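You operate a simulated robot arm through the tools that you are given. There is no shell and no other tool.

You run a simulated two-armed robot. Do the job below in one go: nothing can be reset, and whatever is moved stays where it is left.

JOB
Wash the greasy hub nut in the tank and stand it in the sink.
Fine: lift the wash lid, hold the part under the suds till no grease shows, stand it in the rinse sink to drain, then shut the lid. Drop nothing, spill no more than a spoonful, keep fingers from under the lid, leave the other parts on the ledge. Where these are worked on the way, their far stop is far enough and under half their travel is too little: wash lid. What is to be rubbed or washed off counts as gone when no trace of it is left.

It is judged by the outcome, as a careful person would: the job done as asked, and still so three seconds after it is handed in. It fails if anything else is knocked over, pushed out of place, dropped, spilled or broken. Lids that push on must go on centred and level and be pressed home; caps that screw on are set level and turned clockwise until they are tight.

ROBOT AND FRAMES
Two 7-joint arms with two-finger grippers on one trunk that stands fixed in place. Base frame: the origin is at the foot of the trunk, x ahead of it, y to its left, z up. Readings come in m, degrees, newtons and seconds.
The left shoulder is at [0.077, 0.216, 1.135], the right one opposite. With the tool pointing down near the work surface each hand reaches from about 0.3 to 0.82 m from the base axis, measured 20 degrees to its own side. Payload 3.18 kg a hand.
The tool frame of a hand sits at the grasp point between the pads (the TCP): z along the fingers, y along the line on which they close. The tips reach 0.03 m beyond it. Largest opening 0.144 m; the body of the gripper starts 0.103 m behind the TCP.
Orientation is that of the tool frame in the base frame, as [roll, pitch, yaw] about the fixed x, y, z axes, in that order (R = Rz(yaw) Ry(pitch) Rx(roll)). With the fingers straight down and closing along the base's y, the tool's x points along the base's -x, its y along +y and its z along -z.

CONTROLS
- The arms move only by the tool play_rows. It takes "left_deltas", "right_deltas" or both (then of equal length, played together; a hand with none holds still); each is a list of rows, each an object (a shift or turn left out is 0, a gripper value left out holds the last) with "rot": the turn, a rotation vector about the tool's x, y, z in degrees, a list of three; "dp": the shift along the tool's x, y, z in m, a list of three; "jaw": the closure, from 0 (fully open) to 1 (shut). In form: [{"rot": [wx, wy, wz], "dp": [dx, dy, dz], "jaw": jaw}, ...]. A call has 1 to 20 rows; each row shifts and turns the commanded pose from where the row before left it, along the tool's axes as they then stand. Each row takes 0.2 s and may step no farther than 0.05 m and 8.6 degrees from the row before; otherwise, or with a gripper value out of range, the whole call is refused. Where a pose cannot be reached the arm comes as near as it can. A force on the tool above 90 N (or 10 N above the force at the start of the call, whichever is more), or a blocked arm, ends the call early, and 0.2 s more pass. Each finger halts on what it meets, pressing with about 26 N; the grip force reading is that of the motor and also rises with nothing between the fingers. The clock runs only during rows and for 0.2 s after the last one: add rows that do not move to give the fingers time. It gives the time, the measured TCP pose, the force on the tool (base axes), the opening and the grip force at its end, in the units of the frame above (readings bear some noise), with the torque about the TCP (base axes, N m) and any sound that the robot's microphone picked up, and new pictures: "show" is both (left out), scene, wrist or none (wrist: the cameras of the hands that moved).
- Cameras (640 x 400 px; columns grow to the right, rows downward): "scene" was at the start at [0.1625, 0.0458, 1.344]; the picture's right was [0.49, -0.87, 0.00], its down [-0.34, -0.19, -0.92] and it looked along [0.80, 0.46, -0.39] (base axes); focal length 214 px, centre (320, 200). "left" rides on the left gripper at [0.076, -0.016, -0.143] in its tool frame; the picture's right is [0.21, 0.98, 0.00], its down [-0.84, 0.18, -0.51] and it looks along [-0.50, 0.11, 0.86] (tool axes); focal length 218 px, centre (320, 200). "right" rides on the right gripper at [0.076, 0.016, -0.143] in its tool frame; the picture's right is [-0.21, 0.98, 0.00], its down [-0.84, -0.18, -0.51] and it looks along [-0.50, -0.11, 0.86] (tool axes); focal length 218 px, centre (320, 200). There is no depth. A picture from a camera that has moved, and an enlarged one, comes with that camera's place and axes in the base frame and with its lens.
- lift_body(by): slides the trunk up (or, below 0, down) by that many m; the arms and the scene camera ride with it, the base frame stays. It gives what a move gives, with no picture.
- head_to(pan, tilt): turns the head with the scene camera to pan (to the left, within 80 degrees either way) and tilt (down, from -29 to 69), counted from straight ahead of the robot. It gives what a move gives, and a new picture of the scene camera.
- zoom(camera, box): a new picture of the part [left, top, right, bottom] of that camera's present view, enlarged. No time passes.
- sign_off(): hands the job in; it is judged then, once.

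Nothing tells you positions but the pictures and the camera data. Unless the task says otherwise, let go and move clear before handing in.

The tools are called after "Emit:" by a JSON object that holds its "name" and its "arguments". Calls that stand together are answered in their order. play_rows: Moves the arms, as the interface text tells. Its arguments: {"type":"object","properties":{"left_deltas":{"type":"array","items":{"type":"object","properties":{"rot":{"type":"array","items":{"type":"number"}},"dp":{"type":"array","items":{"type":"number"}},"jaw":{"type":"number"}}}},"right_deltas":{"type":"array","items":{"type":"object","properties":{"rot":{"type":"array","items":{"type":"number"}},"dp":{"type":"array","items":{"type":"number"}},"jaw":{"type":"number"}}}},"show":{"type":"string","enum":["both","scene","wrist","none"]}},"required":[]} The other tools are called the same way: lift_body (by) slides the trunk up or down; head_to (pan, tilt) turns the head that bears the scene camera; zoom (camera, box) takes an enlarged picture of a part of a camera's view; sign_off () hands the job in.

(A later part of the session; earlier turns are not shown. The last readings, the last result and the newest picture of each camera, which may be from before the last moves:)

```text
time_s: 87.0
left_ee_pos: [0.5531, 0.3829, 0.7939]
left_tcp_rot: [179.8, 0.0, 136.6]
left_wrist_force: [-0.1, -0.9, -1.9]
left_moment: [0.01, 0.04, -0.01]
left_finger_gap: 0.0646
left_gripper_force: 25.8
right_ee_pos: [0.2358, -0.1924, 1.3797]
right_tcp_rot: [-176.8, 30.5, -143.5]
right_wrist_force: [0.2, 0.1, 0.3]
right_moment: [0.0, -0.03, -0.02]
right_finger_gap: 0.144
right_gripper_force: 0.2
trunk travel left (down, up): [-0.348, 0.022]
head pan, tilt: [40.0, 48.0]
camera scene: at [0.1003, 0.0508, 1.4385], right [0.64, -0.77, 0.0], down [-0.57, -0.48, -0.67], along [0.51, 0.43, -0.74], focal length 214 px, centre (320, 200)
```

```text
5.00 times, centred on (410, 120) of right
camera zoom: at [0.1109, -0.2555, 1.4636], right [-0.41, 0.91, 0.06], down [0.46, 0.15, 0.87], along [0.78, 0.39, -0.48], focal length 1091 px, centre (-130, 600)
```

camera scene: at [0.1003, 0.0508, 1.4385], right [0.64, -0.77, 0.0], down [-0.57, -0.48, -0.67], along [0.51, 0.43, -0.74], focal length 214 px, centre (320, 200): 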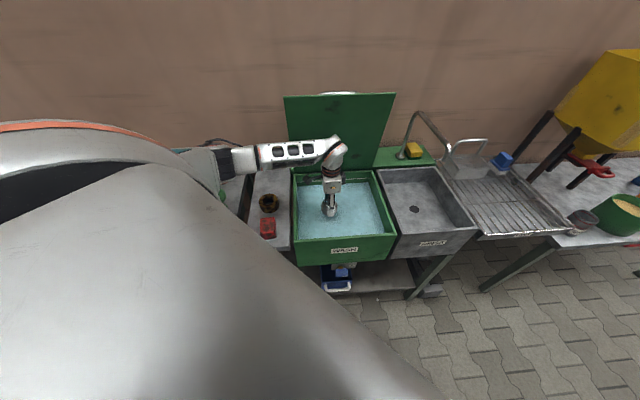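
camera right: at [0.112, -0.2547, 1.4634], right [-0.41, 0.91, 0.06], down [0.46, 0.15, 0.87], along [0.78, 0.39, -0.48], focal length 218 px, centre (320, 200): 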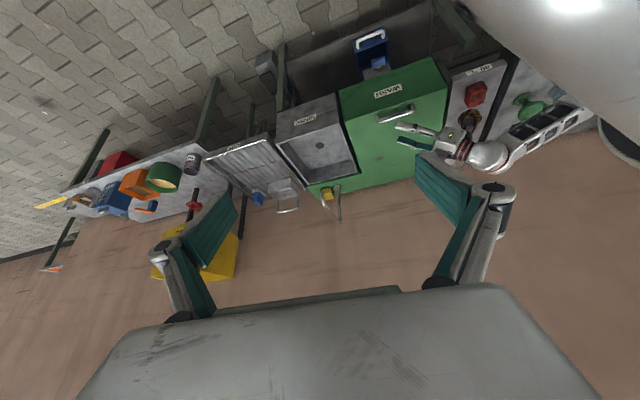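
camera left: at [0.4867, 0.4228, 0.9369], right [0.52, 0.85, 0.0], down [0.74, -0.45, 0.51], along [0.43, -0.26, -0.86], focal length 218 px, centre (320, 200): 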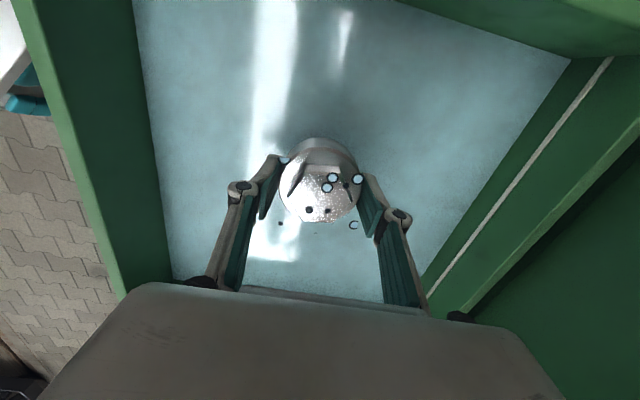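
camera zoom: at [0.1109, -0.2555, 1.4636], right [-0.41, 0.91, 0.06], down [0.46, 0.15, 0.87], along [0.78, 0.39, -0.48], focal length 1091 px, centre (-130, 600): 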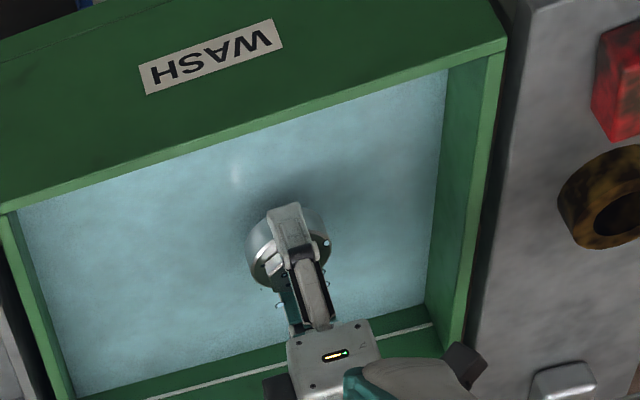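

It looks clean from every side I can see. For certainty I'll dip it once more for several seconds, then raise it and let it drain over the tank.

Emit:
{"name": "play_rows", "arguments": {"left_deltas": [{"dp": [0, 0, 0.006]}, {"dp": [0, 0, 0.006]}, {"dp": [0, 0, 0.006]}, {"dp": [0, 0, 0.006]}, {"dp": [0, 0, 0.006]}, {"dp": [0, 0, 0.006]}, {"dp": [0, 0, 0.006]}, {"dp": [0, 0, 0.006]}, {"dp": [0, 0, 0.006]}, {"dp": [0, 0, 0.006]}, {"dp": [0, 0, 0.006]}, {"dp": [0, 0, 0.006]}, {"dp": [0, 0, 0.006]}, {"dp": [0, 0, 0.006]}, {"dp": [0, 0, 0.004]}, {}, {}, {}, {}, {}], "show": "wrist"}}

Emit:
{"name": "play_rows", "arguments": {"left_deltas": [{}, {}, {}, {}, {}, {}, {}, {}, {}, {}, {}, {}, {}, {}, {}, {}, {}, {}, {}, {}], "show": "none"}}

Emit:
{"name": "play_rows", "arguments": {"left_deltas": [{}, {}, {}, {}, {}, {}, {}, {}, {}, {}, {}, {}, {}, {}, {}, {}, {}, {}, {}, {}], "show": "none"}}

Emit:
{"name": "play_rows", "arguments": {"left_deltas": [{"dp": [0, 0, -0.004]}, {"dp": [0, 0, -0.005]}, {"dp": [0, 0, -0.005]}, {"dp": [0, 0, -0.005]}, {"dp": [0, 0, -0.005]}, {"dp": [0, 0, -0.005]}, {"dp": [0, 0, -0.005]}, {"dp": [0, 0, -0.005]}, {"dp": [0, 0, -0.005]}, {"dp": [0, 0, -0.005]}, {"dp": [0, 0, -0.005]}, {"dp": [0, 0, -0.005]}, {"dp": [0, 0, -0.005]}, {"dp": [0, 0, -0.005]}, {"dp": [0, 0, -0.005]}, {"dp": [0, 0, -0.005]}, {"dp": [0, 0, -0.005]}, {"dp": [0, 0, -0.005]}, {}, {}], "show": "both"}}

```text
time_s: 91.2
left_ee_pos: [0.5533, 0.3828, 0.7061]
left_tcp_rot: [179.9, -0.2, 136.4]
left_wrist_force: [0.1, 0.5, -2.8]
left_moment: [-0.01, 0.0, 0.02]
left_finger_gap: 0.0645
left_gripper_force: 26.1
right_ee_pos: [0.2364, -0.1918, 1.3792]
right_tcp_rot: [-176.8, 30.5, -143.5]
right_wrist_force: [-0.5, 0.2, -0.6]
right_moment: [0.01, 0.0, -0.02]
right_finger_gap: 0.1439
right_gripper_force: 0.1
trunk travel left (down, up): [-0.348, 0.022]
head pan, tilt: [40.0, 48.0]
camera left: at [0.4867, 0.4228, 0.8483], right [0.52, 0.85, 0.0], down [0.73, -0.45, 0.51], along [0.43, -0.26, -0.86], focal length 218 px, centre (320, 200)
```

left: 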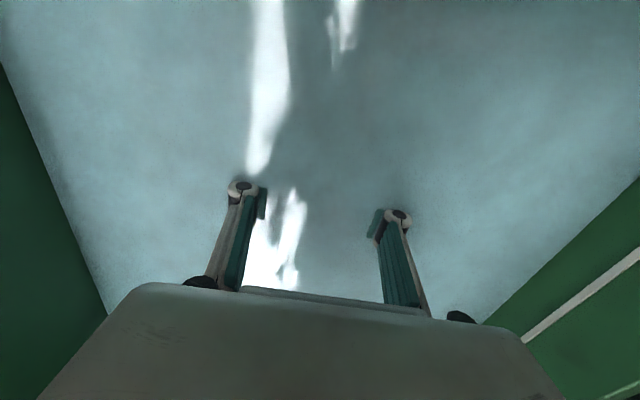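

```text
time_s: 95.4
left_ee_pos: [0.5533, 0.3829, 0.7052]
left_tcp_rot: [179.8, -0.1, 136.4]
left_wrist_force: [0.4, 0.5, -2.0]
left_moment: [0.01, 0.0, -0.02]
left_finger_gap: 0.0646
left_gripper_force: 25.6
right_ee_pos: [0.2376, -0.1928, 1.3789]
right_tcp_rot: [-176.8, 30.4, -143.5]
right_wrist_force: [1.2, 0.2, -0.7]
right_moment: [-0.01, 0.03, 0.0]
right_finger_gap: 0.1442
right_gripper_force: 0.0
trunk travel left (down, up): [-0.348, 0.022]
head pan, tilt: [40.0, 48.0]
```

```text
time_s: 99.6
left_ee_pos: [0.5527, 0.383, 0.7051]
left_tcp_rot: [179.9, -0.1, 136.5]
left_wrist_force: [0.6, 0.2, -3.0]
left_moment: [0.01, 0.02, 0.04]
left_finger_gap: 0.0643
left_gripper_force: 26.1
right_ee_pos: [0.2357, -0.1925, 1.3789]
right_tcp_rot: [-176.8, 30.6, -143.5]
right_wrist_force: [-0.6, -0.5, 0.3]
right_moment: [-0.01, -0.05, 0.01]
right_finger_gap: 0.1441
right_gripper_force: 0.1
trunk travel left (down, up): [-0.348, 0.022]
head pan, tilt: [40.0, 48.0]
```

```text
time_s: 103.8
left_ee_pos: [0.5533, 0.383, 0.7954]
left_tcp_rot: [-180.0, 0.0, 136.5]
left_wrist_force: [-0.1, -0.8, -1.4]
left_moment: [-0.02, -0.02, 0.03]
left_finger_gap: 0.0642
left_gripper_force: 25.7
right_ee_pos: [0.2367, -0.1924, 1.379]
right_tcp_rot: [-176.8, 30.5, -143.5]
right_wrist_force: [0.1, -0.4, 0.1]
right_moment: [0.0, -0.02, 0.04]
right_finger_gap: 0.144
right_gripper_force: 0.0
trunk travel left (down, up): [-0.348, 0.022]
head pan, tilt: [40.0, 48.0]
camera scene: at [0.1003, 0.0508, 1.4385], right [0.64, -0.77, 0.0], down [-0.57, -0.48, -0.67], along [0.51, 0.43, -0.74], focal length 214 px, centre (320, 200)
camera left: at [0.4867, 0.423, 0.9385], right [0.52, 0.85, 0.0], down [0.73, -0.45, 0.51], along [0.43, -0.26, -0.86], focal length 218 px, centre (320, 200)
```

scene: 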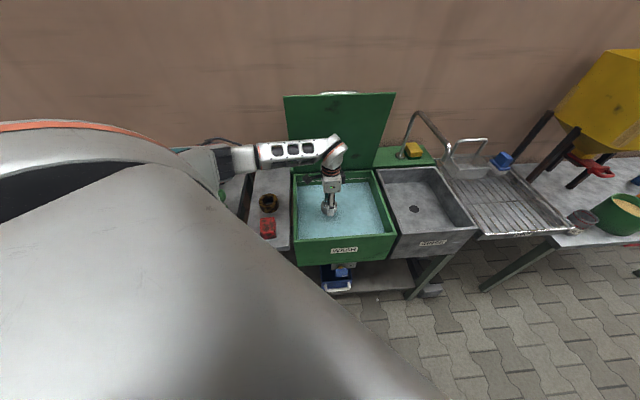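
left: 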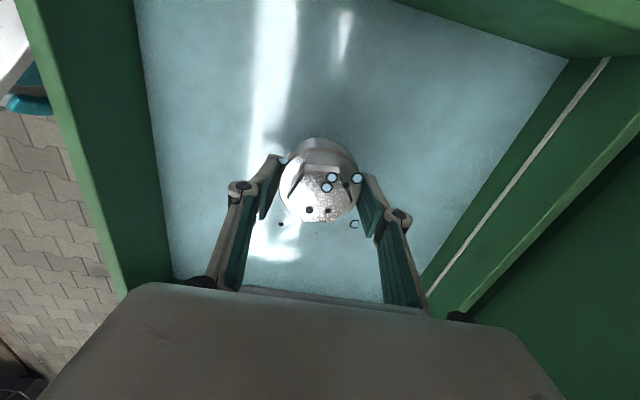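

Emit:
{"name": "zoom", "arguments": {"camera": "left", "box": [220, 90, 420, 260]}}

Emit:
{"name": "zoom", "arguments": {"camera": "scene", "box": [310, 180, 355, 225]}}

Emit:
{"name": "play_rows", "arguments": {"left_deltas": [{}, {}, {}, {}, {}, {}, {}, {}, {}, {}], "show": "wrist"}}

Emit:
{"name": "zoom", "arguments": {"camera": "left", "box": [220, 90, 420, 260]}}

```text
2.35 times, centred on (320, 175) of left
camera zoom: at [0.4867, 0.423, 0.9385], right [0.52, 0.85, 0.0], down [0.73, -0.45, 0.51], along [0.43, -0.26, -0.86], focal length 514 px, centre (320, 259)
```

zoom: 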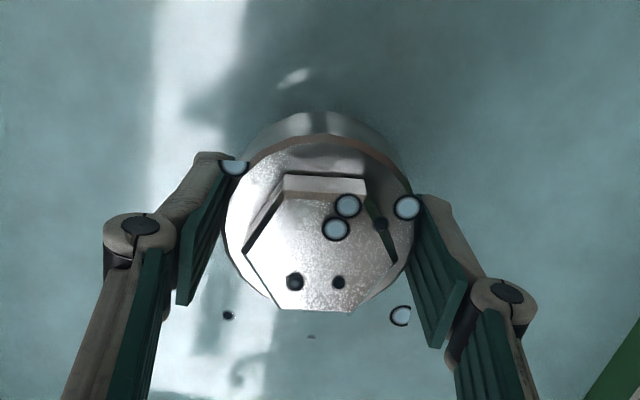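

```text
8.89 times, centred on (332, 202) of scene
camera zoom: at [0.1003, 0.0508, 1.4385], right [0.64, -0.77, 0.0], down [-0.57, -0.48, -0.67], along [0.51, 0.43, -0.74], focal length 1906 px, centre (209, 178)
```

zoom: 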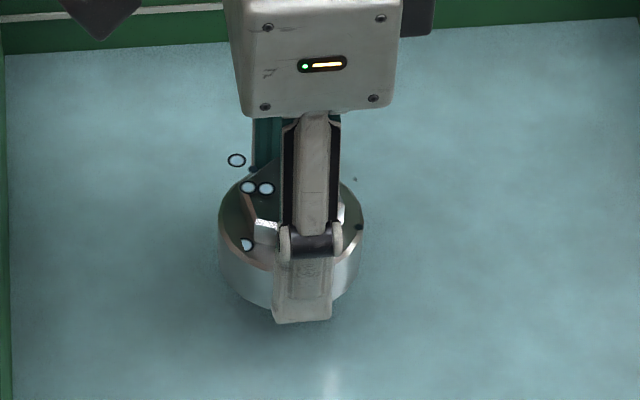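

```text
time_s: 106.0
left_ee_pos: [0.554, 0.3828, 0.795]
left_tcp_rot: [179.9, -0.1, 136.4]
left_wrist_force: [0.3, -0.7, -1.8]
left_moment: [0.01, -0.03, 0.01]
left_finger_gap: 0.0645
left_gripper_force: 26.1
right_ee_pos: [0.237, -0.1909, 1.3788]
right_tcp_rot: [-176.8, 30.5, -143.5]
right_wrist_force: [-0.4, 0.1, -0.7]
right_moment: [-0.01, -0.02, 0.0]
right_finger_gap: 0.144
right_gripper_force: 0.1
trunk travel left (down, up): [-0.348, 0.022]
head pan, tilt: [40.0, 48.0]
camera left: at [0.4867, 0.4229, 0.9383], right [0.52, 0.85, 0.0], down [0.73, -0.45, 0.51], along [0.43, -0.26, -0.86], focal length 218 px, centre (320, 200)
```

left: 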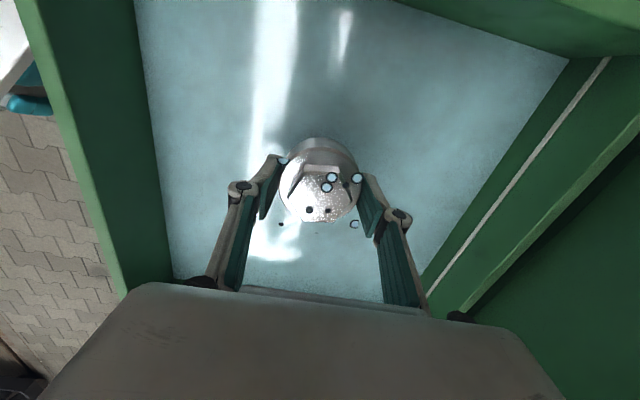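

```text
2.35 times, centred on (320, 175) of left
camera zoom: at [0.4867, 0.4229, 0.9383], right [0.52, 0.85, 0.0], down [0.73, -0.45, 0.51], along [0.43, -0.26, -0.86], focal length 514 px, centre (320, 259)
```

zoom: 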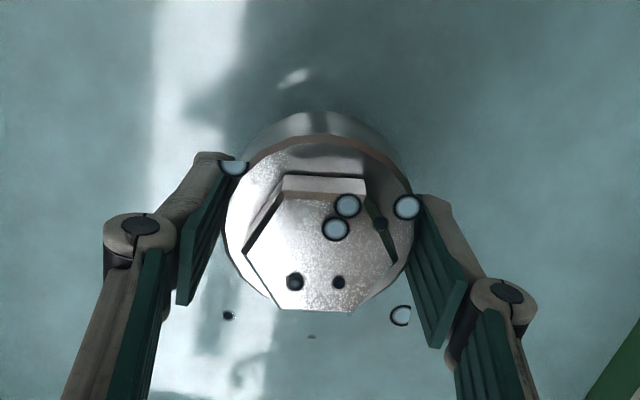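

No slip, and the nut looks clean. The sink is too far for the arm at this trunk height, so I'll raise the nut slowly, letting it drain over the tank, and then lower the trunk a little at a time.

Emit:
{"name": "play_rows", "arguments": {"left_deltas": [{"dp": [0, 0, -0.004]}, {"dp": [0, 0, -0.006]}, {"dp": [0, 0, -0.006]}, {"dp": [0, 0, -0.006]}, {"dp": [0, 0, -0.006]}, {"dp": [0, 0, -0.006]}, {"dp": [0, 0, -0.006]}, {"dp": [0, 0, -0.006]}, {"dp": [0, 0, -0.006]}, {"dp": [0, 0, -0.006]}, {"dp": [0, 0, -0.006]}, {"dp": [0, 0, -0.006]}, {"dp": [0, 0, -0.006]}, {"dp": [0, 0, -0.006]}, {"dp": [0, 0, -0.006]}, {"dp": [0, 0, -0.006]}, {"dp": [0, 0, -0.006]}, {"dp": [0, 0, -0.006]}, {"dp": [0, 0, -0.004]}, {}], "show": "wrist"}}

Emit:
{"name": "play_rows", "arguments": {"left_deltas": [{}, {}, {}, {}, {}, {}, {}, {}, {}, {}, {}, {}, {}, {}, {}], "show": "none"}}

Emit:
{"name": "lift_body", "arguments": {"by": -0.015}}

Emit:
{"name": "zoom", "arguments": {"camera": "left", "box": [220, 90, 420, 260]}}

```text
time_s: 110.2
left_ee_pos: [0.5535, 0.3838, 0.9056]
left_tcp_rot: [179.9, -0.1, 136.5]
left_wrist_force: [-0.1, 0.0, -1.6]
left_moment: [0.0, -0.01, -0.02]
left_finger_gap: 0.0641
left_gripper_force: 26.2
right_ee_pos: [0.237, -0.1924, 1.3794]
right_tcp_rot: [-176.7, 30.5, -143.5]
right_wrist_force: [0.9, 0.3, -0.6]
right_moment: [0.02, 0.01, -0.03]
right_finger_gap: 0.144
right_gripper_force: 0.0
trunk travel left (down, up): [-0.348, 0.022]
head pan, tilt: [40.0, 48.0]
camera left: at [0.4862, 0.4226, 1.0475], right [0.52, 0.85, 0.0], down [0.74, -0.45, 0.51], along [0.43, -0.26, -0.86], focal length 218 px, centre (320, 200)
```

left: 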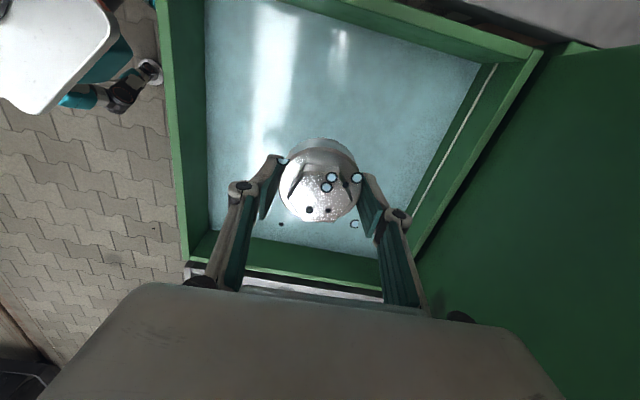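

```text
time_s: 113.4
left_ee_pos: [0.5532, 0.3827, 0.9032]
left_tcp_rot: [179.9, -0.1, 136.5]
left_wrist_force: [-0.8, -0.2, -1.4]
left_moment: [-0.02, 0.01, -0.01]
left_finger_gap: 0.0645
left_gripper_force: 26.0
right_ee_pos: [0.2362, -0.1927, 1.3783]
right_tcp_rot: [-176.8, 30.5, -143.5]
right_wrist_force: [1.3, -0.6, -0.3]
right_moment: [0.0, -0.01, -0.01]
right_finger_gap: 0.1441
right_gripper_force: 0.1
trunk travel left (down, up): [-0.348, 0.022]
head pan, tilt: [40.0, 48.0]
```

```text
time_s: 114.1
left_ee_pos: [0.554, 0.384, 0.891]
left_tcp_rot: [179.9, -0.1, 136.6]
left_wrist_force: [-1.3, -0.3, -2.0]
left_moment: [0.0, -0.01, 0.01]
left_finger_gap: 0.0642
left_gripper_force: 26.1
right_ee_pos: [0.2365, -0.1921, 1.364]
right_tcp_rot: [-176.7, 30.5, -143.5]
right_wrist_force: [-1.1, 0.0, 0.0]
right_moment: [-0.02, 0.02, 0.0]
right_finger_gap: 0.1441
right_gripper_force: 0.0
trunk travel left (down, up): [-0.333, 0.037]
head pan, tilt: [40.0, 48.0]
```

```text
2.35 times, centred on (320, 175) of left
camera zoom: at [0.4864, 0.4229, 1.0331], right [0.52, 0.85, 0.0], down [0.73, -0.45, 0.51], along [0.43, -0.26, -0.86], focal length 514 px, centre (320, 259)
```

zoom: 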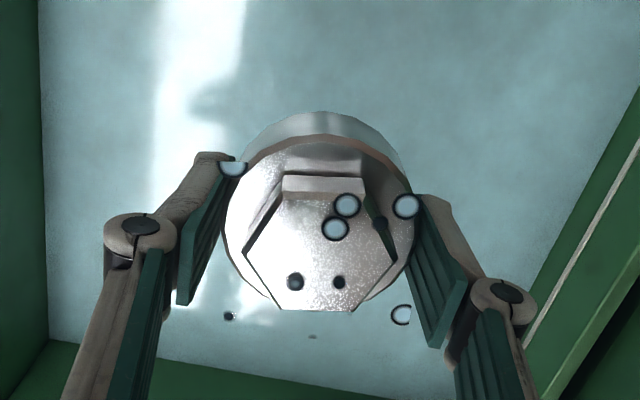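

The trunk moves gently and the nut holds. I'll continue in small steps.

Emit:
{"name": "lift_body", "arguments": {"by": -0.02}}

Emit:
{"name": "lift_body", "arguments": {"by": -0.015}}

Emit:
{"name": "play_rows", "arguments": {"left_deltas": [{"dp": [0, 0, -0.004]}, {"dp": [0, 0, -0.006]}, {"dp": [0, 0, -0.006]}, {"dp": [0, 0, -0.006]}, {"dp": [0, 0, -0.006]}, {"dp": [0, 0, -0.006]}, {"dp": [0, 0, -0.006]}, {"dp": [0, 0, -0.006]}, {"dp": [0, 0, -0.004]}, {}], "show": "none"}}

Emit:
{"name": "lift_body", "arguments": {"by": -0.02}}

Emit:
{"name": "lift_body", "arguments": {"by": -0.02}}

Emit:
{"name": "zoom", "arguments": {"camera": "left", "box": [220, 90, 420, 260]}}

Emit:
{"name": "head_to", "arguments": {"pan": 30, "tilt": 48}}

```text
time_s: 114.7
left_ee_pos: [0.553, 0.3829, 0.87]
left_tcp_rot: [179.9, -0.1, 136.5]
left_wrist_force: [0.4, -0.3, -1.7]
left_moment: [0.01, -0.01, -0.02]
left_finger_gap: 0.0639
left_gripper_force: 26.1
right_ee_pos: [0.2353, -0.1916, 1.3456]
right_tcp_rot: [-176.8, 30.5, -143.5]
right_wrist_force: [-0.6, 0.0, 0.5]
right_moment: [-0.07, 0.01, -0.02]
right_finger_gap: 0.1444
right_gripper_force: 0.1
trunk travel left (down, up): [-0.313, 0.057]
head pan, tilt: [40.0, 48.0]
```

```text
time_s: 115.4
left_ee_pos: [0.5537, 0.3832, 0.8547]
left_tcp_rot: [180.0, 0.0, 136.5]
left_wrist_force: [0.6, 0.8, -2.2]
left_moment: [0.04, -0.02, -0.04]
left_finger_gap: 0.064
left_gripper_force: 26.1
right_ee_pos: [0.236, -0.1927, 1.3289]
right_tcp_rot: [-176.9, 30.5, -143.5]
right_wrist_force: [-0.3, -0.1, 0.0]
right_moment: [0.0, 0.0, 0.0]
right_finger_gap: 0.1442
right_gripper_force: 0.0
trunk travel left (down, up): [-0.298, 0.072]
head pan, tilt: [40.0, 48.0]
```

```text
time_s: 117.6
left_ee_pos: [0.5532, 0.3826, 0.9058]
left_tcp_rot: [179.9, -0.1, 136.5]
left_wrist_force: [0.6, -0.5, -2.6]
left_moment: [0.02, -0.01, -0.01]
left_finger_gap: 0.0643
left_gripper_force: 26.7
right_ee_pos: [0.2361, -0.1934, 1.3286]
right_tcp_rot: [-177.0, 30.5, -143.6]
right_wrist_force: [-0.4, -0.2, 0.0]
right_moment: [0.02, 0.01, 0.0]
right_finger_gap: 0.1439
right_gripper_force: 0.1
trunk travel left (down, up): [-0.298, 0.072]
head pan, tilt: [40.0, 48.0]
```

```text
time_s: 118.2
left_ee_pos: [0.5536, 0.3823, 0.8854]
left_tcp_rot: [179.9, -0.1, 136.5]
left_wrist_force: [-0.2, 1.2, -2.1]
left_moment: [-0.03, -0.03, -0.03]
left_finger_gap: 0.0644
left_gripper_force: 25.9
right_ee_pos: [0.2359, -0.1931, 1.3098]
right_tcp_rot: [-176.7, 30.5, -143.5]
right_wrist_force: [-0.4, 0.9, 0.8]
right_moment: [0.01, -0.05, 0.0]
right_finger_gap: 0.1439
right_gripper_force: 0.0
trunk travel left (down, up): [-0.278, 0.092]
head pan, tilt: [40.0, 48.0]
```

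```text
time_s: 118.9
left_ee_pos: [0.5535, 0.3823, 0.866]
left_tcp_rot: [180.0, -0.1, 136.5]
left_wrist_force: [0.4, -0.4, -1.7]
left_moment: [0.0, -0.05, 0.0]
left_finger_gap: 0.0643
left_gripper_force: 26.5
right_ee_pos: [0.2357, -0.1924, 1.2895]
right_tcp_rot: [-176.9, 30.6, -143.5]
right_wrist_force: [-0.3, 0.2, -0.5]
right_moment: [-0.04, -0.02, -0.02]
right_finger_gap: 0.1437
right_gripper_force: 0.0
trunk travel left (down, up): [-0.258, 0.112]
head pan, tilt: [40.0, 48.0]
```

```text
2.35 times, centred on (320, 175) of left
camera zoom: at [0.486, 0.4225, 1.0088], right [0.52, 0.85, 0.0], down [0.73, -0.45, 0.51], along [0.43, -0.26, -0.86], focal length 514 px, centre (320, 259)
```

zoom: 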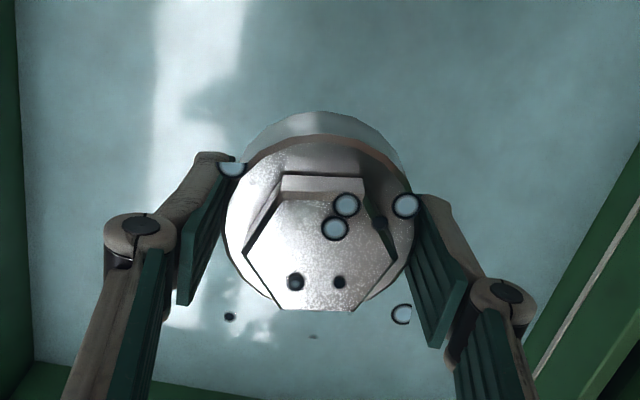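

```text
time_s: 119.6
left_ee_pos: [0.5535, 0.3832, 0.8649]
left_tcp_rot: [179.9, -0.1, 136.6]
left_wrist_force: [0.3, 0.2, -1.6]
left_moment: [0.0, 0.02, 0.01]
left_finger_gap: 0.0643
left_gripper_force: 25.5
right_ee_pos: [0.2362, -0.1918, 1.2885]
right_tcp_rot: [-176.8, 30.5, -143.5]
right_wrist_force: [-0.6, -0.7, 0.8]
right_moment: [0.0, 0.0, 0.02]
right_finger_gap: 0.144
right_gripper_force: 0.2
trunk travel left (down, up): [-0.258, 0.112]
head pan, tilt: [30.0, 48.0]
camera scene: at [0.1265, 0.0396, 1.3469], right [0.5, -0.87, 0.0], down [-0.64, -0.37, -0.67], along [0.58, 0.33, -0.74], focal length 214 px, centre (320, 200)
```

scene: 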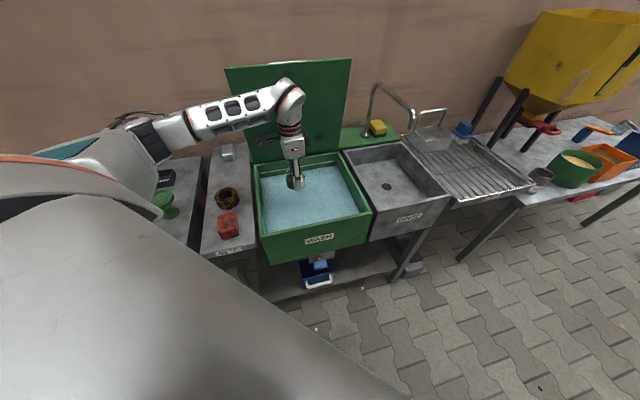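

The nut is still held securely. I'll carry it slowly over the shared wall toward the near tank-side part of the sink, clear of the drain hole and the tap.

Emit:
{"name": "play_rows", "arguments": {"left_deltas": [{"dp": [-0.006, -0.0013, -0.004]}, {"dp": [-0.0117, -0.0026, -0.003]}, {"dp": [-0.0117, -0.0026, 0]}, {"dp": [-0.0117, -0.0026, 0]}, {"dp": [-0.0117, -0.0026, 0]}, {"dp": [-0.0117, -0.0026, 0]}, {"dp": [-0.0117, -0.0026, 0]}, {"dp": [-0.0117, -0.0026, 0]}, {"dp": [-0.0117, -0.0026, 0]}, {"dp": [-0.0117, -0.0026, 0]}, {"dp": [-0.0117, -0.0026, 0]}, {"dp": [-0.0117, -0.0026, 0]}, {"dp": [-0.0117, -0.0026, 0]}, {"dp": [-0.006, -0.0013, 0]}, {}], "show": "both"}}

```text
time_s: 122.8
left_ee_pos: [0.6405, 0.2523, 0.872]
left_tcp_rot: [179.9, -0.2, 136.5]
left_wrist_force: [0.3, 0.2, -2.3]
left_moment: [-0.02, -0.01, -0.03]
left_finger_gap: 0.0643
left_gripper_force: 25.9
right_ee_pos: [0.2366, -0.1925, 1.2883]
right_tcp_rot: [-176.9, 30.5, -143.5]
right_wrist_force: [-0.9, 0.2, -0.7]
right_moment: [-0.03, 0.0, 0.0]
right_finger_gap: 0.1439
right_gripper_force: 0.0
trunk travel left (down, up): [-0.258, 0.112]
head pan, tilt: [30.0, 48.0]
camera scene: at [0.1264, 0.0395, 1.3469], right [0.5, -0.87, 0.0], down [-0.64, -0.37, -0.67], along [0.58, 0.33, -0.74], focal length 214 px, centre (320, 200)
camera left: at [0.5738, 0.2921, 1.0138], right [0.52, 0.85, 0.0], down [0.74, -0.45, 0.51], along [0.43, -0.26, -0.86], focal length 218 px, centre (320, 200)
```

scene: 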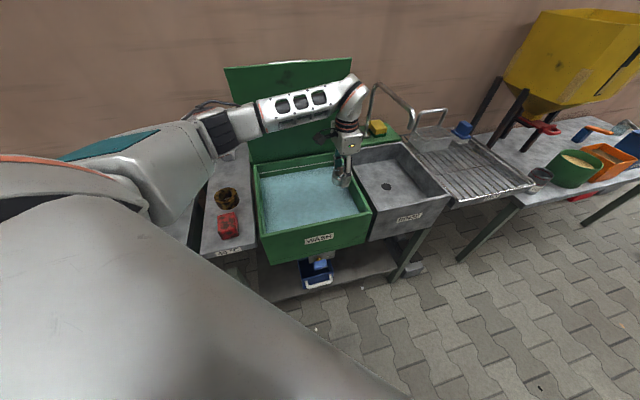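
left: 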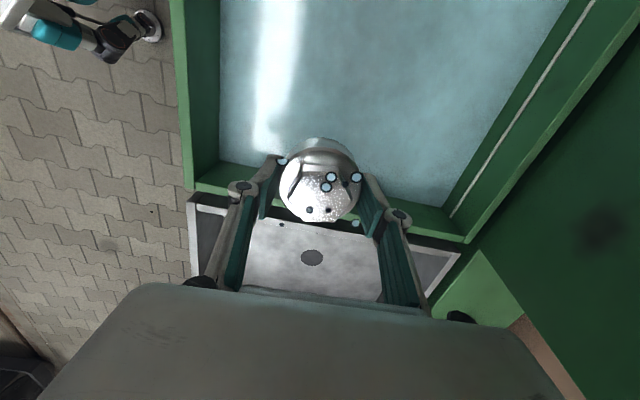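

Emit:
{"name": "play_rows", "arguments": {"left_deltas": [{"dp": [-0.006, -0.0013, 0]}, {"dp": [-0.0116, -0.0026, 0]}, {"dp": [-0.0116, -0.0026, 0]}, {"dp": [-0.0116, -0.0026, 0]}, {"dp": [-0.0116, -0.0026, 0]}, {"dp": [-0.0116, -0.0026, 0]}, {"dp": [-0.0116, -0.0026, 0]}, {"dp": [-0.0116, -0.0026, 0]}, {"dp": [-0.0116, -0.0026, 0]}, {"dp": [-0.0116, -0.0026, 0]}, {"dp": [-0.0116, -0.0026, 0]}, {"dp": [-0.0116, -0.0026, 0]}, {"dp": [-0.0116, -0.0026, 0]}, {"dp": [-0.006, -0.0013, 0]}, {}], "show": "both"}}

Emit:
{"name": "zoom", "arguments": {"camera": "scene", "box": [300, 90, 480, 250]}}

```text
time_s: 126.0
left_ee_pos: [0.7279, 0.1242, 0.8712]
left_tcp_rot: [179.9, -0.1, 136.4]
left_wrist_force: [-0.4, -0.4, -2.7]
left_moment: [0.0, 0.0, 0.02]
left_finger_gap: 0.064
left_gripper_force: 25.9
right_ee_pos: [0.2358, -0.1917, 1.2887]
right_tcp_rot: [-177.0, 30.5, -143.6]
right_wrist_force: [0.3, -0.4, 0.2]
right_moment: [-0.01, 0.02, -0.02]
right_finger_gap: 0.1438
right_gripper_force: 0.0
trunk travel left (down, up): [-0.258, 0.112]
head pan, tilt: [30.0, 48.0]
camera scene: at [0.1265, 0.0395, 1.3469], right [0.5, -0.87, 0.0], down [-0.64, -0.37, -0.67], along [0.58, 0.33, -0.74], focal length 214 px, centre (320, 200)
camera left: at [0.6607, 0.1642, 1.0139], right [0.52, 0.85, 0.0], down [0.73, -0.45, 0.51], along [0.43, -0.26, -0.86], focal length 218 px, centre (320, 200)
```

scene: 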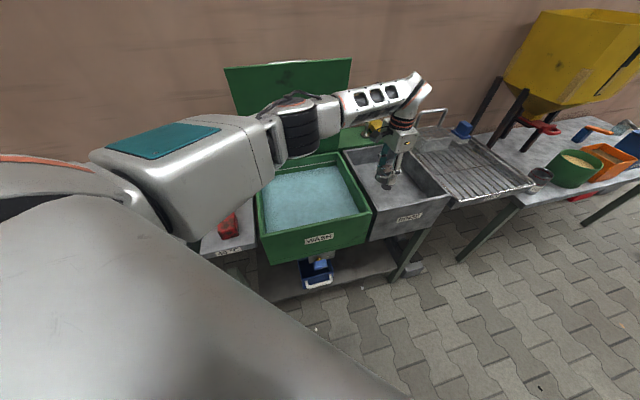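
left: 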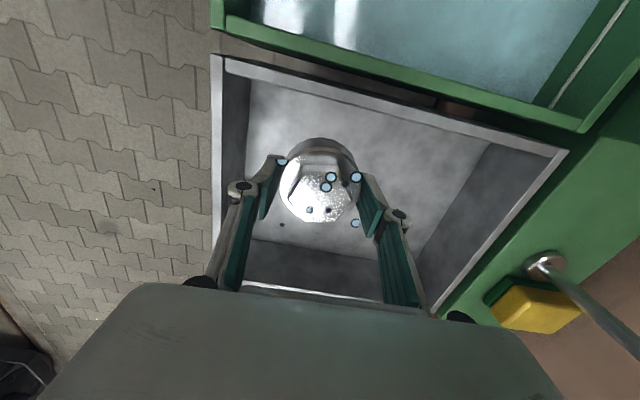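

```text
2.50 times, centred on (390, 170) of scene
camera zoom: at [0.1265, 0.0395, 1.3469], right [0.5, -0.87, 0.0], down [-0.64, -0.37, -0.67], along [0.58, 0.33, -0.74], focal length 536 px, centre (145, 275)
```

zoom: 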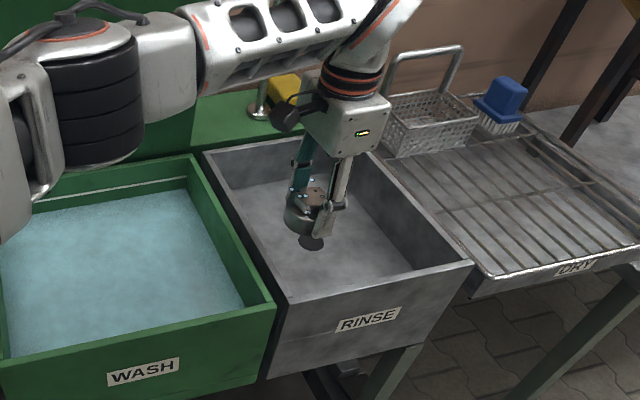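

The nut is over the near tank-side part of the sink, away from the drain. I'll lower it slowly toward the floor.

Emit:
{"name": "play_rows", "arguments": {"left_deltas": [{"dp": [0, 0, 0.004]}, {"dp": [0, 0, 0.008]}, {"dp": [0, 0, 0.008]}, {"dp": [0, 0, 0.008]}, {"dp": [0, 0, 0.008]}, {"dp": [0, 0, 0.008]}, {"dp": [0, 0, 0.008]}, {"dp": [0, 0, 0.008]}, {"dp": [0, 0, 0.008]}, {"dp": [0, 0, 0.008]}, {"dp": [0, 0, 0.008]}, {"dp": [0, 0, 0.008]}, {"dp": [0, 0, 0.008]}, {"dp": [0, 0, 0.008]}, {"dp": [0, 0, 0.006]}, {"dp": [0, 0, 0.004]}, {}], "show": "both"}}

Emit:
{"name": "zoom", "arguments": {"camera": "scene", "box": [330, 120, 450, 230]}}

```text
time_s: 129.6
left_ee_pos: [0.7233, 0.1269, 0.7541]
left_tcp_rot: [179.9, -0.1, 136.4]
left_wrist_force: [0.1, 0.1, -1.8]
left_moment: [-0.03, 0.01, -0.01]
left_finger_gap: 0.0642
left_gripper_force: 26.4
left hand out of reach, approached as far as the arm can: row 15
right_ee_pos: [0.2363, -0.1922, 1.289]
right_tcp_rot: [-176.9, 30.5, -143.5]
right_wrist_force: [0.2, -0.1, -0.1]
right_moment: [0.02, 0.01, 0.02]
right_finger_gap: 0.1441
right_gripper_force: 0.1
trunk travel left (down, up): [-0.258, 0.112]
head pan, tilt: [30.0, 48.0]
camera scene: at [0.1265, 0.0396, 1.3469], right [0.5, -0.87, 0.0], down [-0.64, -0.37, -0.67], along [0.58, 0.33, -0.74], focal length 214 px, centre (320, 200)
camera left: at [0.6561, 0.1658, 0.896], right [0.52, 0.85, 0.0], down [0.73, -0.45, 0.51], along [0.43, -0.26, -0.86], focal length 218 px, centre (320, 200)
```

scene: 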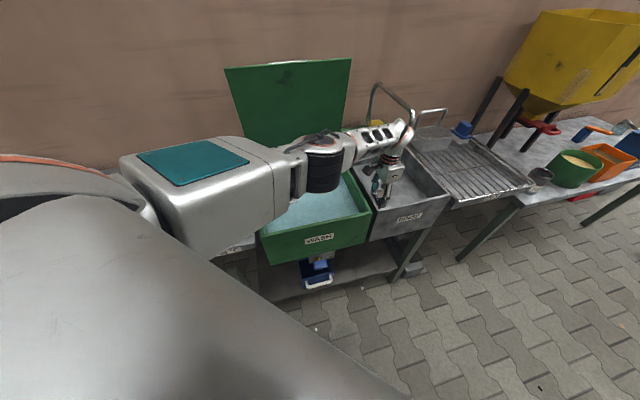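
left: 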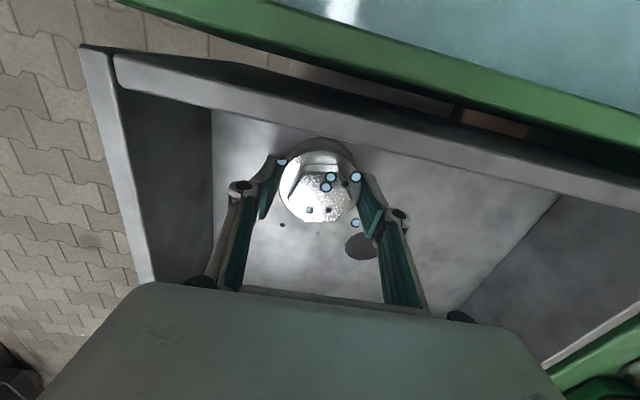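

```text
3.64 times, centred on (390, 175) of scene
camera zoom: at [0.1265, 0.0396, 1.3469], right [0.5, -0.87, 0.0], down [-0.64, -0.37, -0.67], along [0.58, 0.33, -0.74], focal length 780 px, centre (66, 291)
```

zoom: 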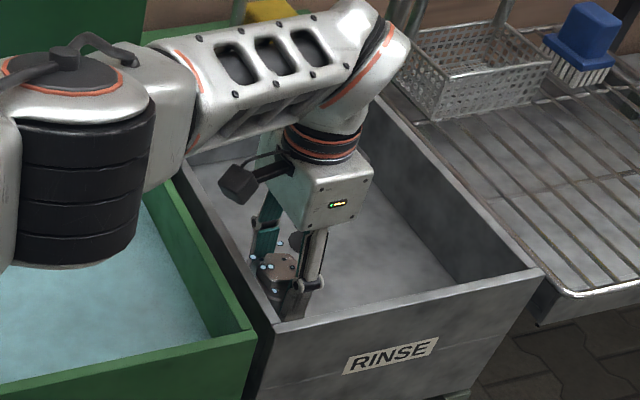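

The arm ran out of reach about 2 cm above the floor, and lowering the trunk a little will fix that. First I'll check the elbow's height above the tank.

Emit:
{"name": "zoom", "arguments": {"camera": "right", "box": [240, 40, 540, 260]}}

```text
1.82 times, centred on (390, 150) of right
camera zoom: at [0.111, -0.2554, 1.3736], right [-0.41, 0.91, 0.06], down [0.46, 0.15, 0.87], along [0.78, 0.39, -0.48], focal length 397 px, centre (193, 291)
```

zoom: 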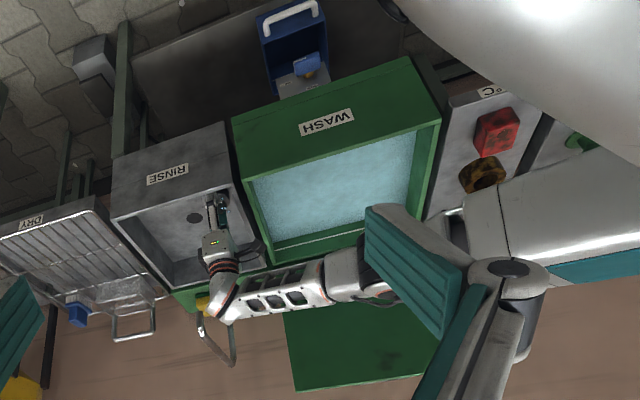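

Emit:
{"name": "lift_body", "arguments": {"by": -0.008}}

Emit:
{"name": "lift_body", "arguments": {"by": -0.006}}

Emit:
{"name": "zoom", "arguments": {"camera": "left", "box": [220, 90, 420, 260]}}

```text
time_s: 130.2
left_ee_pos: [0.7235, 0.1254, 0.7466]
left_tcp_rot: [179.9, -0.1, 136.5]
left_wrist_force: [0.2, 0.0, 5.9]
left_moment: [0.02, 0.08, -0.05]
left_finger_gap: 0.0641
left_gripper_force: 25.9
right_ee_pos: [0.2357, -0.1924, 1.2822]
right_tcp_rot: [-176.9, 30.5, -143.5]
right_wrist_force: [0.8, -0.4, 0.7]
right_moment: [-0.01, -0.01, -0.02]
right_finger_gap: 0.144
right_gripper_force: 0.0
trunk travel left (down, up): [-0.25, 0.12]
head pan, tilt: [30.0, 48.0]
```

```text
time_s: 130.8
left_ee_pos: [0.722, 0.1257, 0.7397]
left_tcp_rot: [-180.0, 0.0, 136.5]
left_wrist_force: [3.3, -1.2, 10.9]
left_moment: [0.0, 0.09, 0.01]
left_finger_gap: 0.0632
left_gripper_force: 25.7
right_ee_pos: [0.236, -0.194, 1.2745]
right_tcp_rot: [-176.8, 30.5, -143.5]
right_wrist_force: [-0.7, -0.6, -0.4]
right_moment: [0.0, -0.01, -0.01]
right_finger_gap: 0.1441
right_gripper_force: 0.1
trunk travel left (down, up): [-0.244, 0.126]
head pan, tilt: [30.0, 48.0]
```

```text
2.35 times, centred on (320, 175) of left
camera zoom: at [0.655, 0.1656, 0.8826], right [0.52, 0.85, 0.0], down [0.73, -0.45, 0.51], along [0.43, -0.26, -0.86], focal length 514 px, centre (320, 259)
```

zoom: 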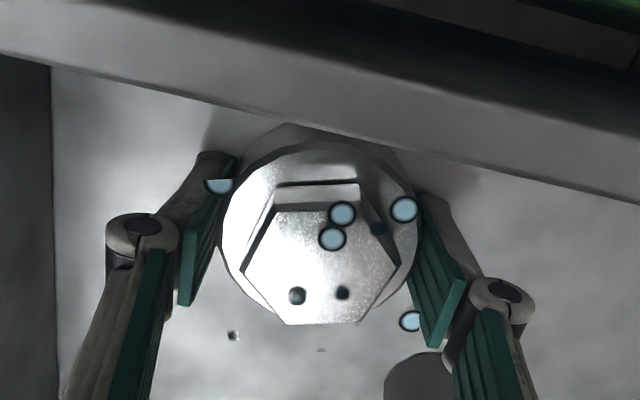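

Contact: the force turned upward, so the nut is standing on the sink floor. I'll take the pressing force off before letting go.

Emit:
{"name": "play_rows", "arguments": {"left_deltas": [{"dp": [0, 0, -0.002]}, {}], "show": "none"}}

```text
time_s: 131.3
left_ee_pos: [0.7209, 0.1252, 0.7399]
left_tcp_rot: [-180.0, -0.2, 136.5]
left_wrist_force: [-0.2, -1.3, 1.7]
left_moment: [0.0, -0.12, -0.05]
left_finger_gap: 0.0631
left_gripper_force: 25.6
right_ee_pos: [0.2359, -0.1922, 1.2751]
right_tcp_rot: [-176.9, 30.4, -143.4]
right_wrist_force: [0.2, 0.0, 0.4]
right_moment: [0.0, 0.0, -0.02]
right_finger_gap: 0.144
right_gripper_force: 0.0
trunk travel left (down, up): [-0.244, 0.126]
head pan, tilt: [30.0, 48.0]
```

Emit:
{"name": "play_rows", "arguments": {"left_deltas": [{"jaw": 0.56}, {"jaw": 0.54}, {"jaw": 0.52}, {"jaw": 0.5}, {"jaw": 0.47}, {}], "show": "wrist"}}

Emit:
{"name": "zoom", "arguments": {"camera": "left", "box": [220, 90, 420, 260]}}

Emit:
{"name": "zoom", "arguments": {"camera": "scene", "box": [340, 130, 430, 220]}}

```text
time_s: 132.8
left_ee_pos: [0.7228, 0.1265, 0.7422]
left_tcp_rot: [179.9, -0.1, 136.5]
left_wrist_force: [0.5, -0.1, 0.5]
left_moment: [0.02, -0.01, -0.04]
left_finger_gap: 0.0763
left_gripper_force: 0.0
right_ee_pos: [0.2361, -0.1928, 1.2751]
right_tcp_rot: [-177.0, 30.5, -143.5]
right_wrist_force: [-0.3, 0.3, -0.1]
right_moment: [0.0, 0.01, -0.03]
right_finger_gap: 0.1442
right_gripper_force: 0.1
trunk travel left (down, up): [-0.244, 0.126]
head pan, tilt: [30.0, 48.0]
camera left: at [0.6555, 0.1661, 0.8841], right [0.52, 0.85, 0.0], down [0.73, -0.45, 0.51], along [0.43, -0.26, -0.86], focal length 218 px, centre (320, 200)
```

left: 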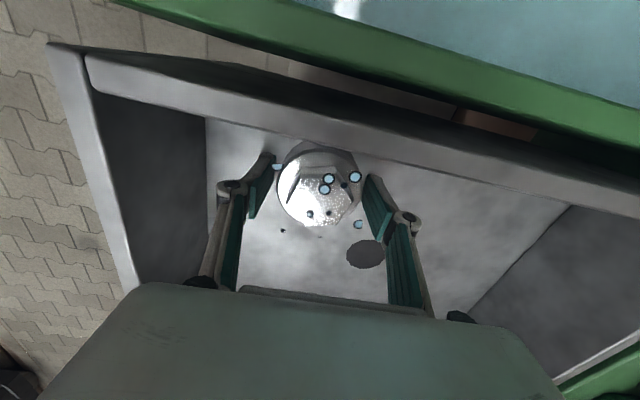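

```text
2.35 times, centred on (320, 175) of left
camera zoom: at [0.6555, 0.1661, 0.8841], right [0.52, 0.85, 0.0], down [0.73, -0.45, 0.51], along [0.43, -0.26, -0.86], focal length 514 px, centre (320, 259)
```

zoom: 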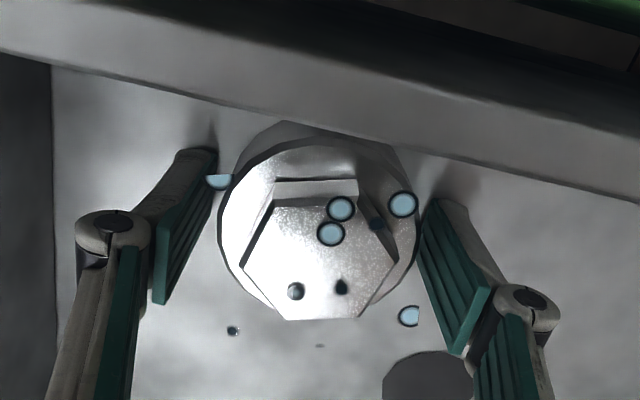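

```text
4.44 times, centred on (385, 175) of scene
camera zoom: at [0.1335, 0.0394, 1.3325], right [0.5, -0.87, 0.0], down [-0.64, -0.37, -0.67], along [0.58, 0.33, -0.74], focal length 953 px, centre (31, 311)
```

zoom: 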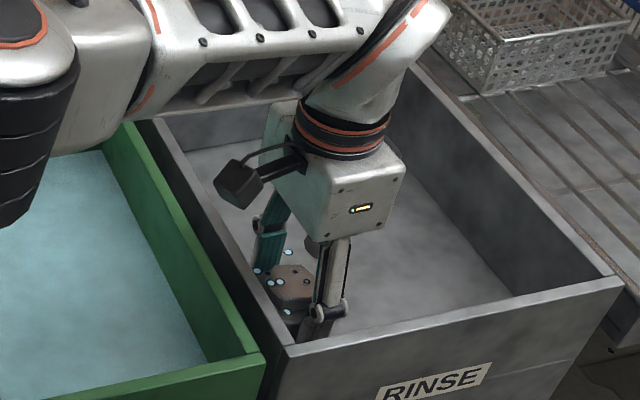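

The nut stands free in the sink. I'll open a bit wider and rise straight up.

Emit:
{"name": "play_rows", "arguments": {"left_deltas": [{"jaw": 0.4}, {}, {"dp": [0, 0, -0.008]}, {"dp": [0, 0, -0.015]}, {"dp": [0, 0, -0.02]}, {"dp": [0, 0, -0.025]}, {"dp": [0, 0, -0.03]}, {"dp": [0, 0, -0.03]}, {"dp": [0, 0, -0.03]}, {}], "show": "both"}}

Emit:
{"name": "zoom", "arguments": {"camera": "left", "box": [220, 90, 420, 260]}}

Emit:
{"name": "zoom", "arguments": {"camera": "scene", "box": [340, 130, 430, 220]}}

```text
time_s: 134.9
left_ee_pos: [0.722, 0.1264, 0.899]
left_tcp_rot: [-180.0, -0.1, 136.5]
left_wrist_force: [-0.8, 0.5, -0.9]
left_moment: [-0.02, 0.04, 0.01]
left_finger_gap: 0.0865
left_gripper_force: 0.0
right_ee_pos: [0.236, -0.1917, 1.2751]
right_tcp_rot: [-176.9, 30.4, -143.5]
right_wrist_force: [1.1, 0.0, -0.5]
right_moment: [0.0, -0.01, -0.03]
right_finger_gap: 0.1439
right_gripper_force: 0.0
trunk travel left (down, up): [-0.244, 0.126]
head pan, tilt: [30.0, 48.0]
camera scene: at [0.134, 0.0394, 1.3324], right [0.5, -0.87, 0.0], down [-0.64, -0.37, -0.67], along [0.58, 0.33, -0.74], focal length 214 px, centre (320, 200)
camera left: at [0.6551, 0.166, 1.0422], right [0.52, 0.85, 0.0], down [0.74, -0.45, 0.51], along [0.43, -0.26, -0.86], focal length 218 px, centre (320, 200)
```

scene: 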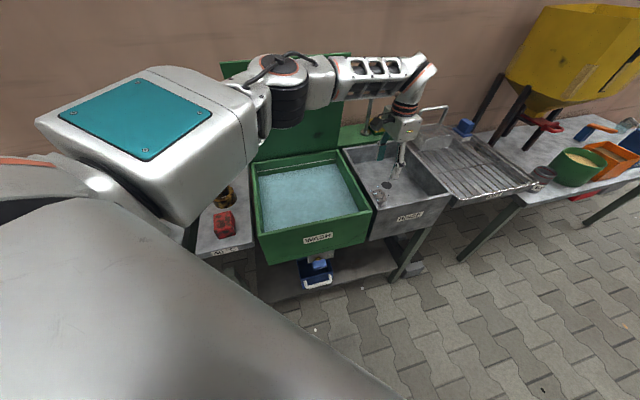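
left: 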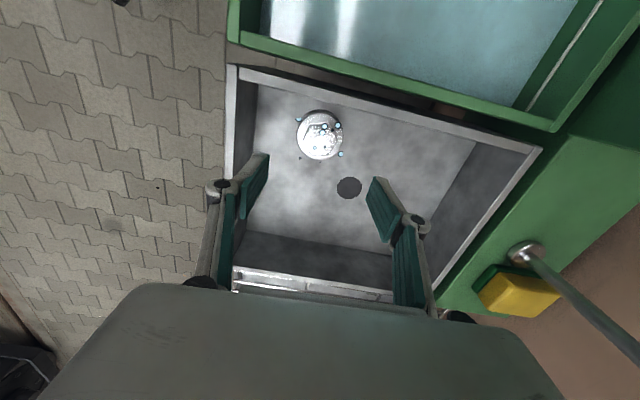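

```text
2.35 times, centred on (320, 175) of left
camera zoom: at [0.6551, 0.166, 1.0422], right [0.52, 0.85, 0.0], down [0.74, -0.45, 0.51], along [0.43, -0.26, -0.86], focal length 514 px, centre (320, 259)
```

zoom: 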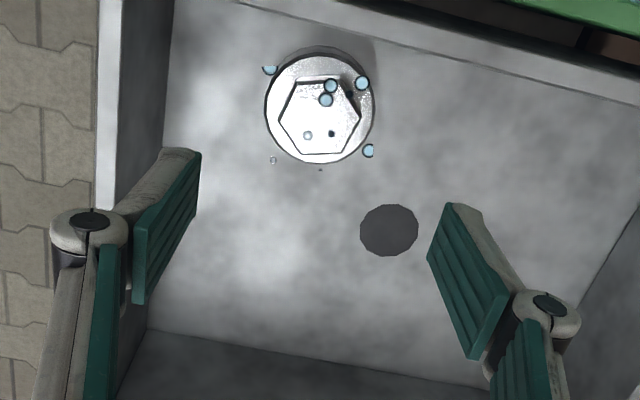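

```text
4.44 times, centred on (385, 175) of scene
camera zoom: at [0.134, 0.0394, 1.3324], right [0.5, -0.87, 0.0], down [-0.64, -0.37, -0.67], along [0.58, 0.33, -0.74], focal length 953 px, centre (31, 311)
```

zoom: 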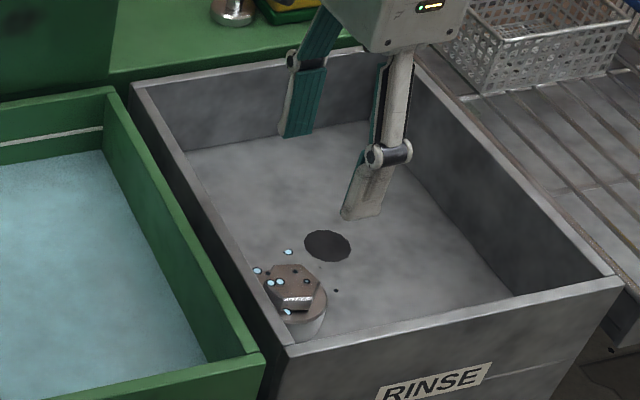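

The washed nut stands upright in the sink, clear of the drain, and the hand is off it. Next I'll close the lid. I'll raise the trunk again and carry the hand up and around, over the top of the open lid, to the handle on its back.

Emit:
{"name": "lift_body", "arguments": {"by": 0.104}}

Emit:
{"name": "play_rows", "arguments": {"left_deltas": [{"dp": [0, 0, -0.03]}, {"dp": [0, 0, -0.04]}, {"dp": [0, 0, -0.04]}, {"dp": [0, 0, -0.04]}, {"dp": [0, 0, -0.04]}, {"dp": [0, 0, -0.04]}, {"jaw": 0.75}, {}], "show": "both"}}

```text
time_s: 136.3
left_ee_pos: [0.7225, 0.126, 1.003]
left_tcp_rot: [180.0, -0.1, 136.4]
left_wrist_force: [0.6, 0.1, -0.1]
left_moment: [-0.01, -0.02, 0.01]
left_finger_gap: 0.0863
left_gripper_force: 0.1
right_ee_pos: [0.2365, -0.1921, 1.3788]
right_tcp_rot: [-176.8, 30.5, -143.6]
right_wrist_force: [-0.3, 0.2, -0.5]
right_moment: [0.02, 0.01, -0.04]
right_finger_gap: 0.1441
right_gripper_force: 0.0
trunk travel left (down, up): [-0.348, 0.022]
head pan, tilt: [30.0, 48.0]
```

```text
time_s: 138.1
left_ee_pos: [0.7098, 0.1147, 1.1883]
left_tcp_rot: [180.0, -0.1, 136.3]
left_wrist_force: [-0.7, 0.2, 0.0]
left_moment: [0.02, 0.0, -0.01]
left_finger_gap: 0.0362
left_gripper_force: 0.1
left hand out of reach, approached as far as the arm can: row 4, 5, 6
right_ee_pos: [0.2361, -0.1927, 1.3787]
right_tcp_rot: [-177.0, 30.5, -143.6]
right_wrist_force: [-0.4, 0.0, 0.2]
right_moment: [0.02, -0.03, -0.01]
right_finger_gap: 0.1441
right_gripper_force: 0.1
trunk travel left (down, up): [-0.348, 0.022]
head pan, tilt: [30.0, 48.0]
camera scene: at [0.1082, 0.0393, 1.4385], right [0.5, -0.87, 0.0], down [-0.64, -0.37, -0.67], along [0.58, 0.33, -0.74], focal length 214 px, centre (320, 200)
camera left: at [0.6422, 0.1549, 1.3313], right [0.52, 0.85, 0.0], down [0.73, -0.45, 0.51], along [0.43, -0.26, -0.86], focal length 218 px, centre (320, 200)
```

scene: 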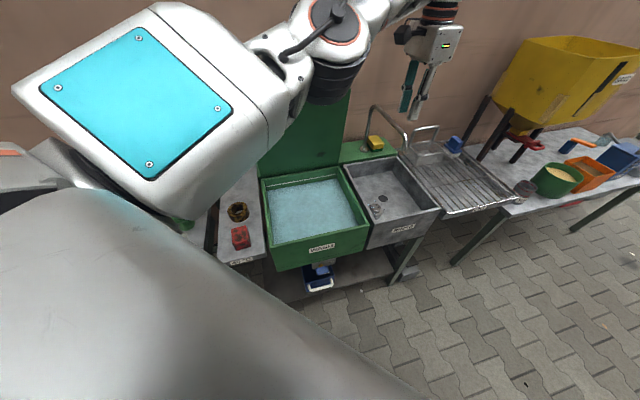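
left: 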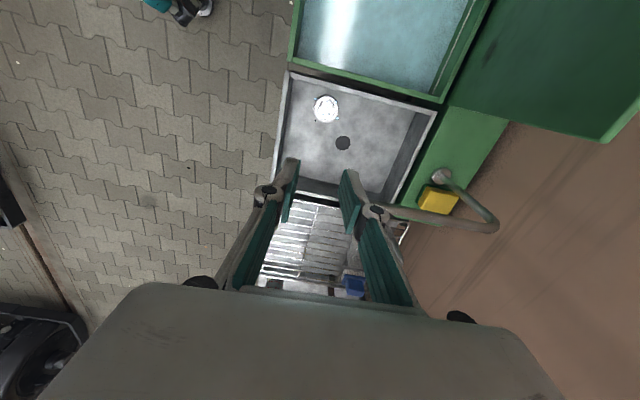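

Emit:
{"name": "play_rows", "arguments": {"left_deltas": [{"dp": [0.02, 0.0085, -0.01]}, {"dp": [0.0357, 0.0151, -0.008]}, {"dp": [0.0357, 0.0151, -0.008]}, {"dp": [0.0357, 0.0151, -0.008]}, {"dp": [0.0357, 0.0151, -0.008]}, {"dp": [0.0357, 0.0151, -0.008]}, {"dp": [0.0357, 0.0151, -0.006]}, {"dp": [0.0357, 0.0151, -0.006]}, {"dp": [0.0357, 0.0151, -0.006]}, {"dp": [0.0357, 0.0151, 0]}, {"dp": [0.0357, 0.0151, 0]}, {"dp": [0.0357, 0.0151, 0]}, {"dp": [0.0357, 0.0151, 0]}, {"dp": [0.015, 0.0065, 0]}, {}], "show": "both"}}

```text
time_s: 141.3
left_ee_pos: [0.6292, 0.5657, 1.2979]
left_tcp_rot: [180.0, -0.1, 136.6]
left_wrist_force: [0.8, -0.4, 0.4]
left_moment: [-0.02, 0.01, 0.02]
left_finger_gap: 0.0359
left_gripper_force: 0.1
left hand out of reach, approached as far as the arm can: row 1, 2, 3, 4, 5, 6, 7, 8, 9, 10, 11
right_ee_pos: [0.2364, -0.1918, 1.3791]
right_tcp_rot: [-176.9, 30.5, -143.5]
right_wrist_force: [-0.2, 0.1, -0.1]
right_moment: [-0.03, -0.01, -0.03]
right_finger_gap: 0.1442
right_gripper_force: 0.0
trunk travel left (down, up): [-0.348, 0.022]
head pan, tilt: [30.0, 48.0]
camera scene: at [0.1081, 0.0394, 1.4385], right [0.5, -0.87, 0.0], down [-0.64, -0.37, -0.67], along [0.58, 0.33, -0.74], focal length 214 px, centre (320, 200)
camera left: at [0.5628, 0.6054, 1.4409], right [0.52, 0.85, 0.0], down [0.74, -0.45, 0.51], along [0.43, -0.26, -0.86], focal length 218 px, centre (320, 200)
```

scene: 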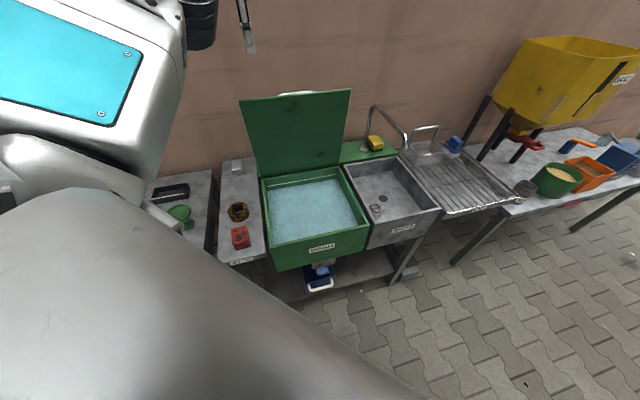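
left: 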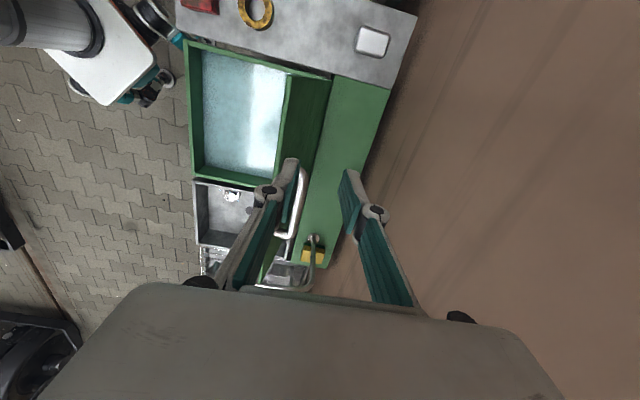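

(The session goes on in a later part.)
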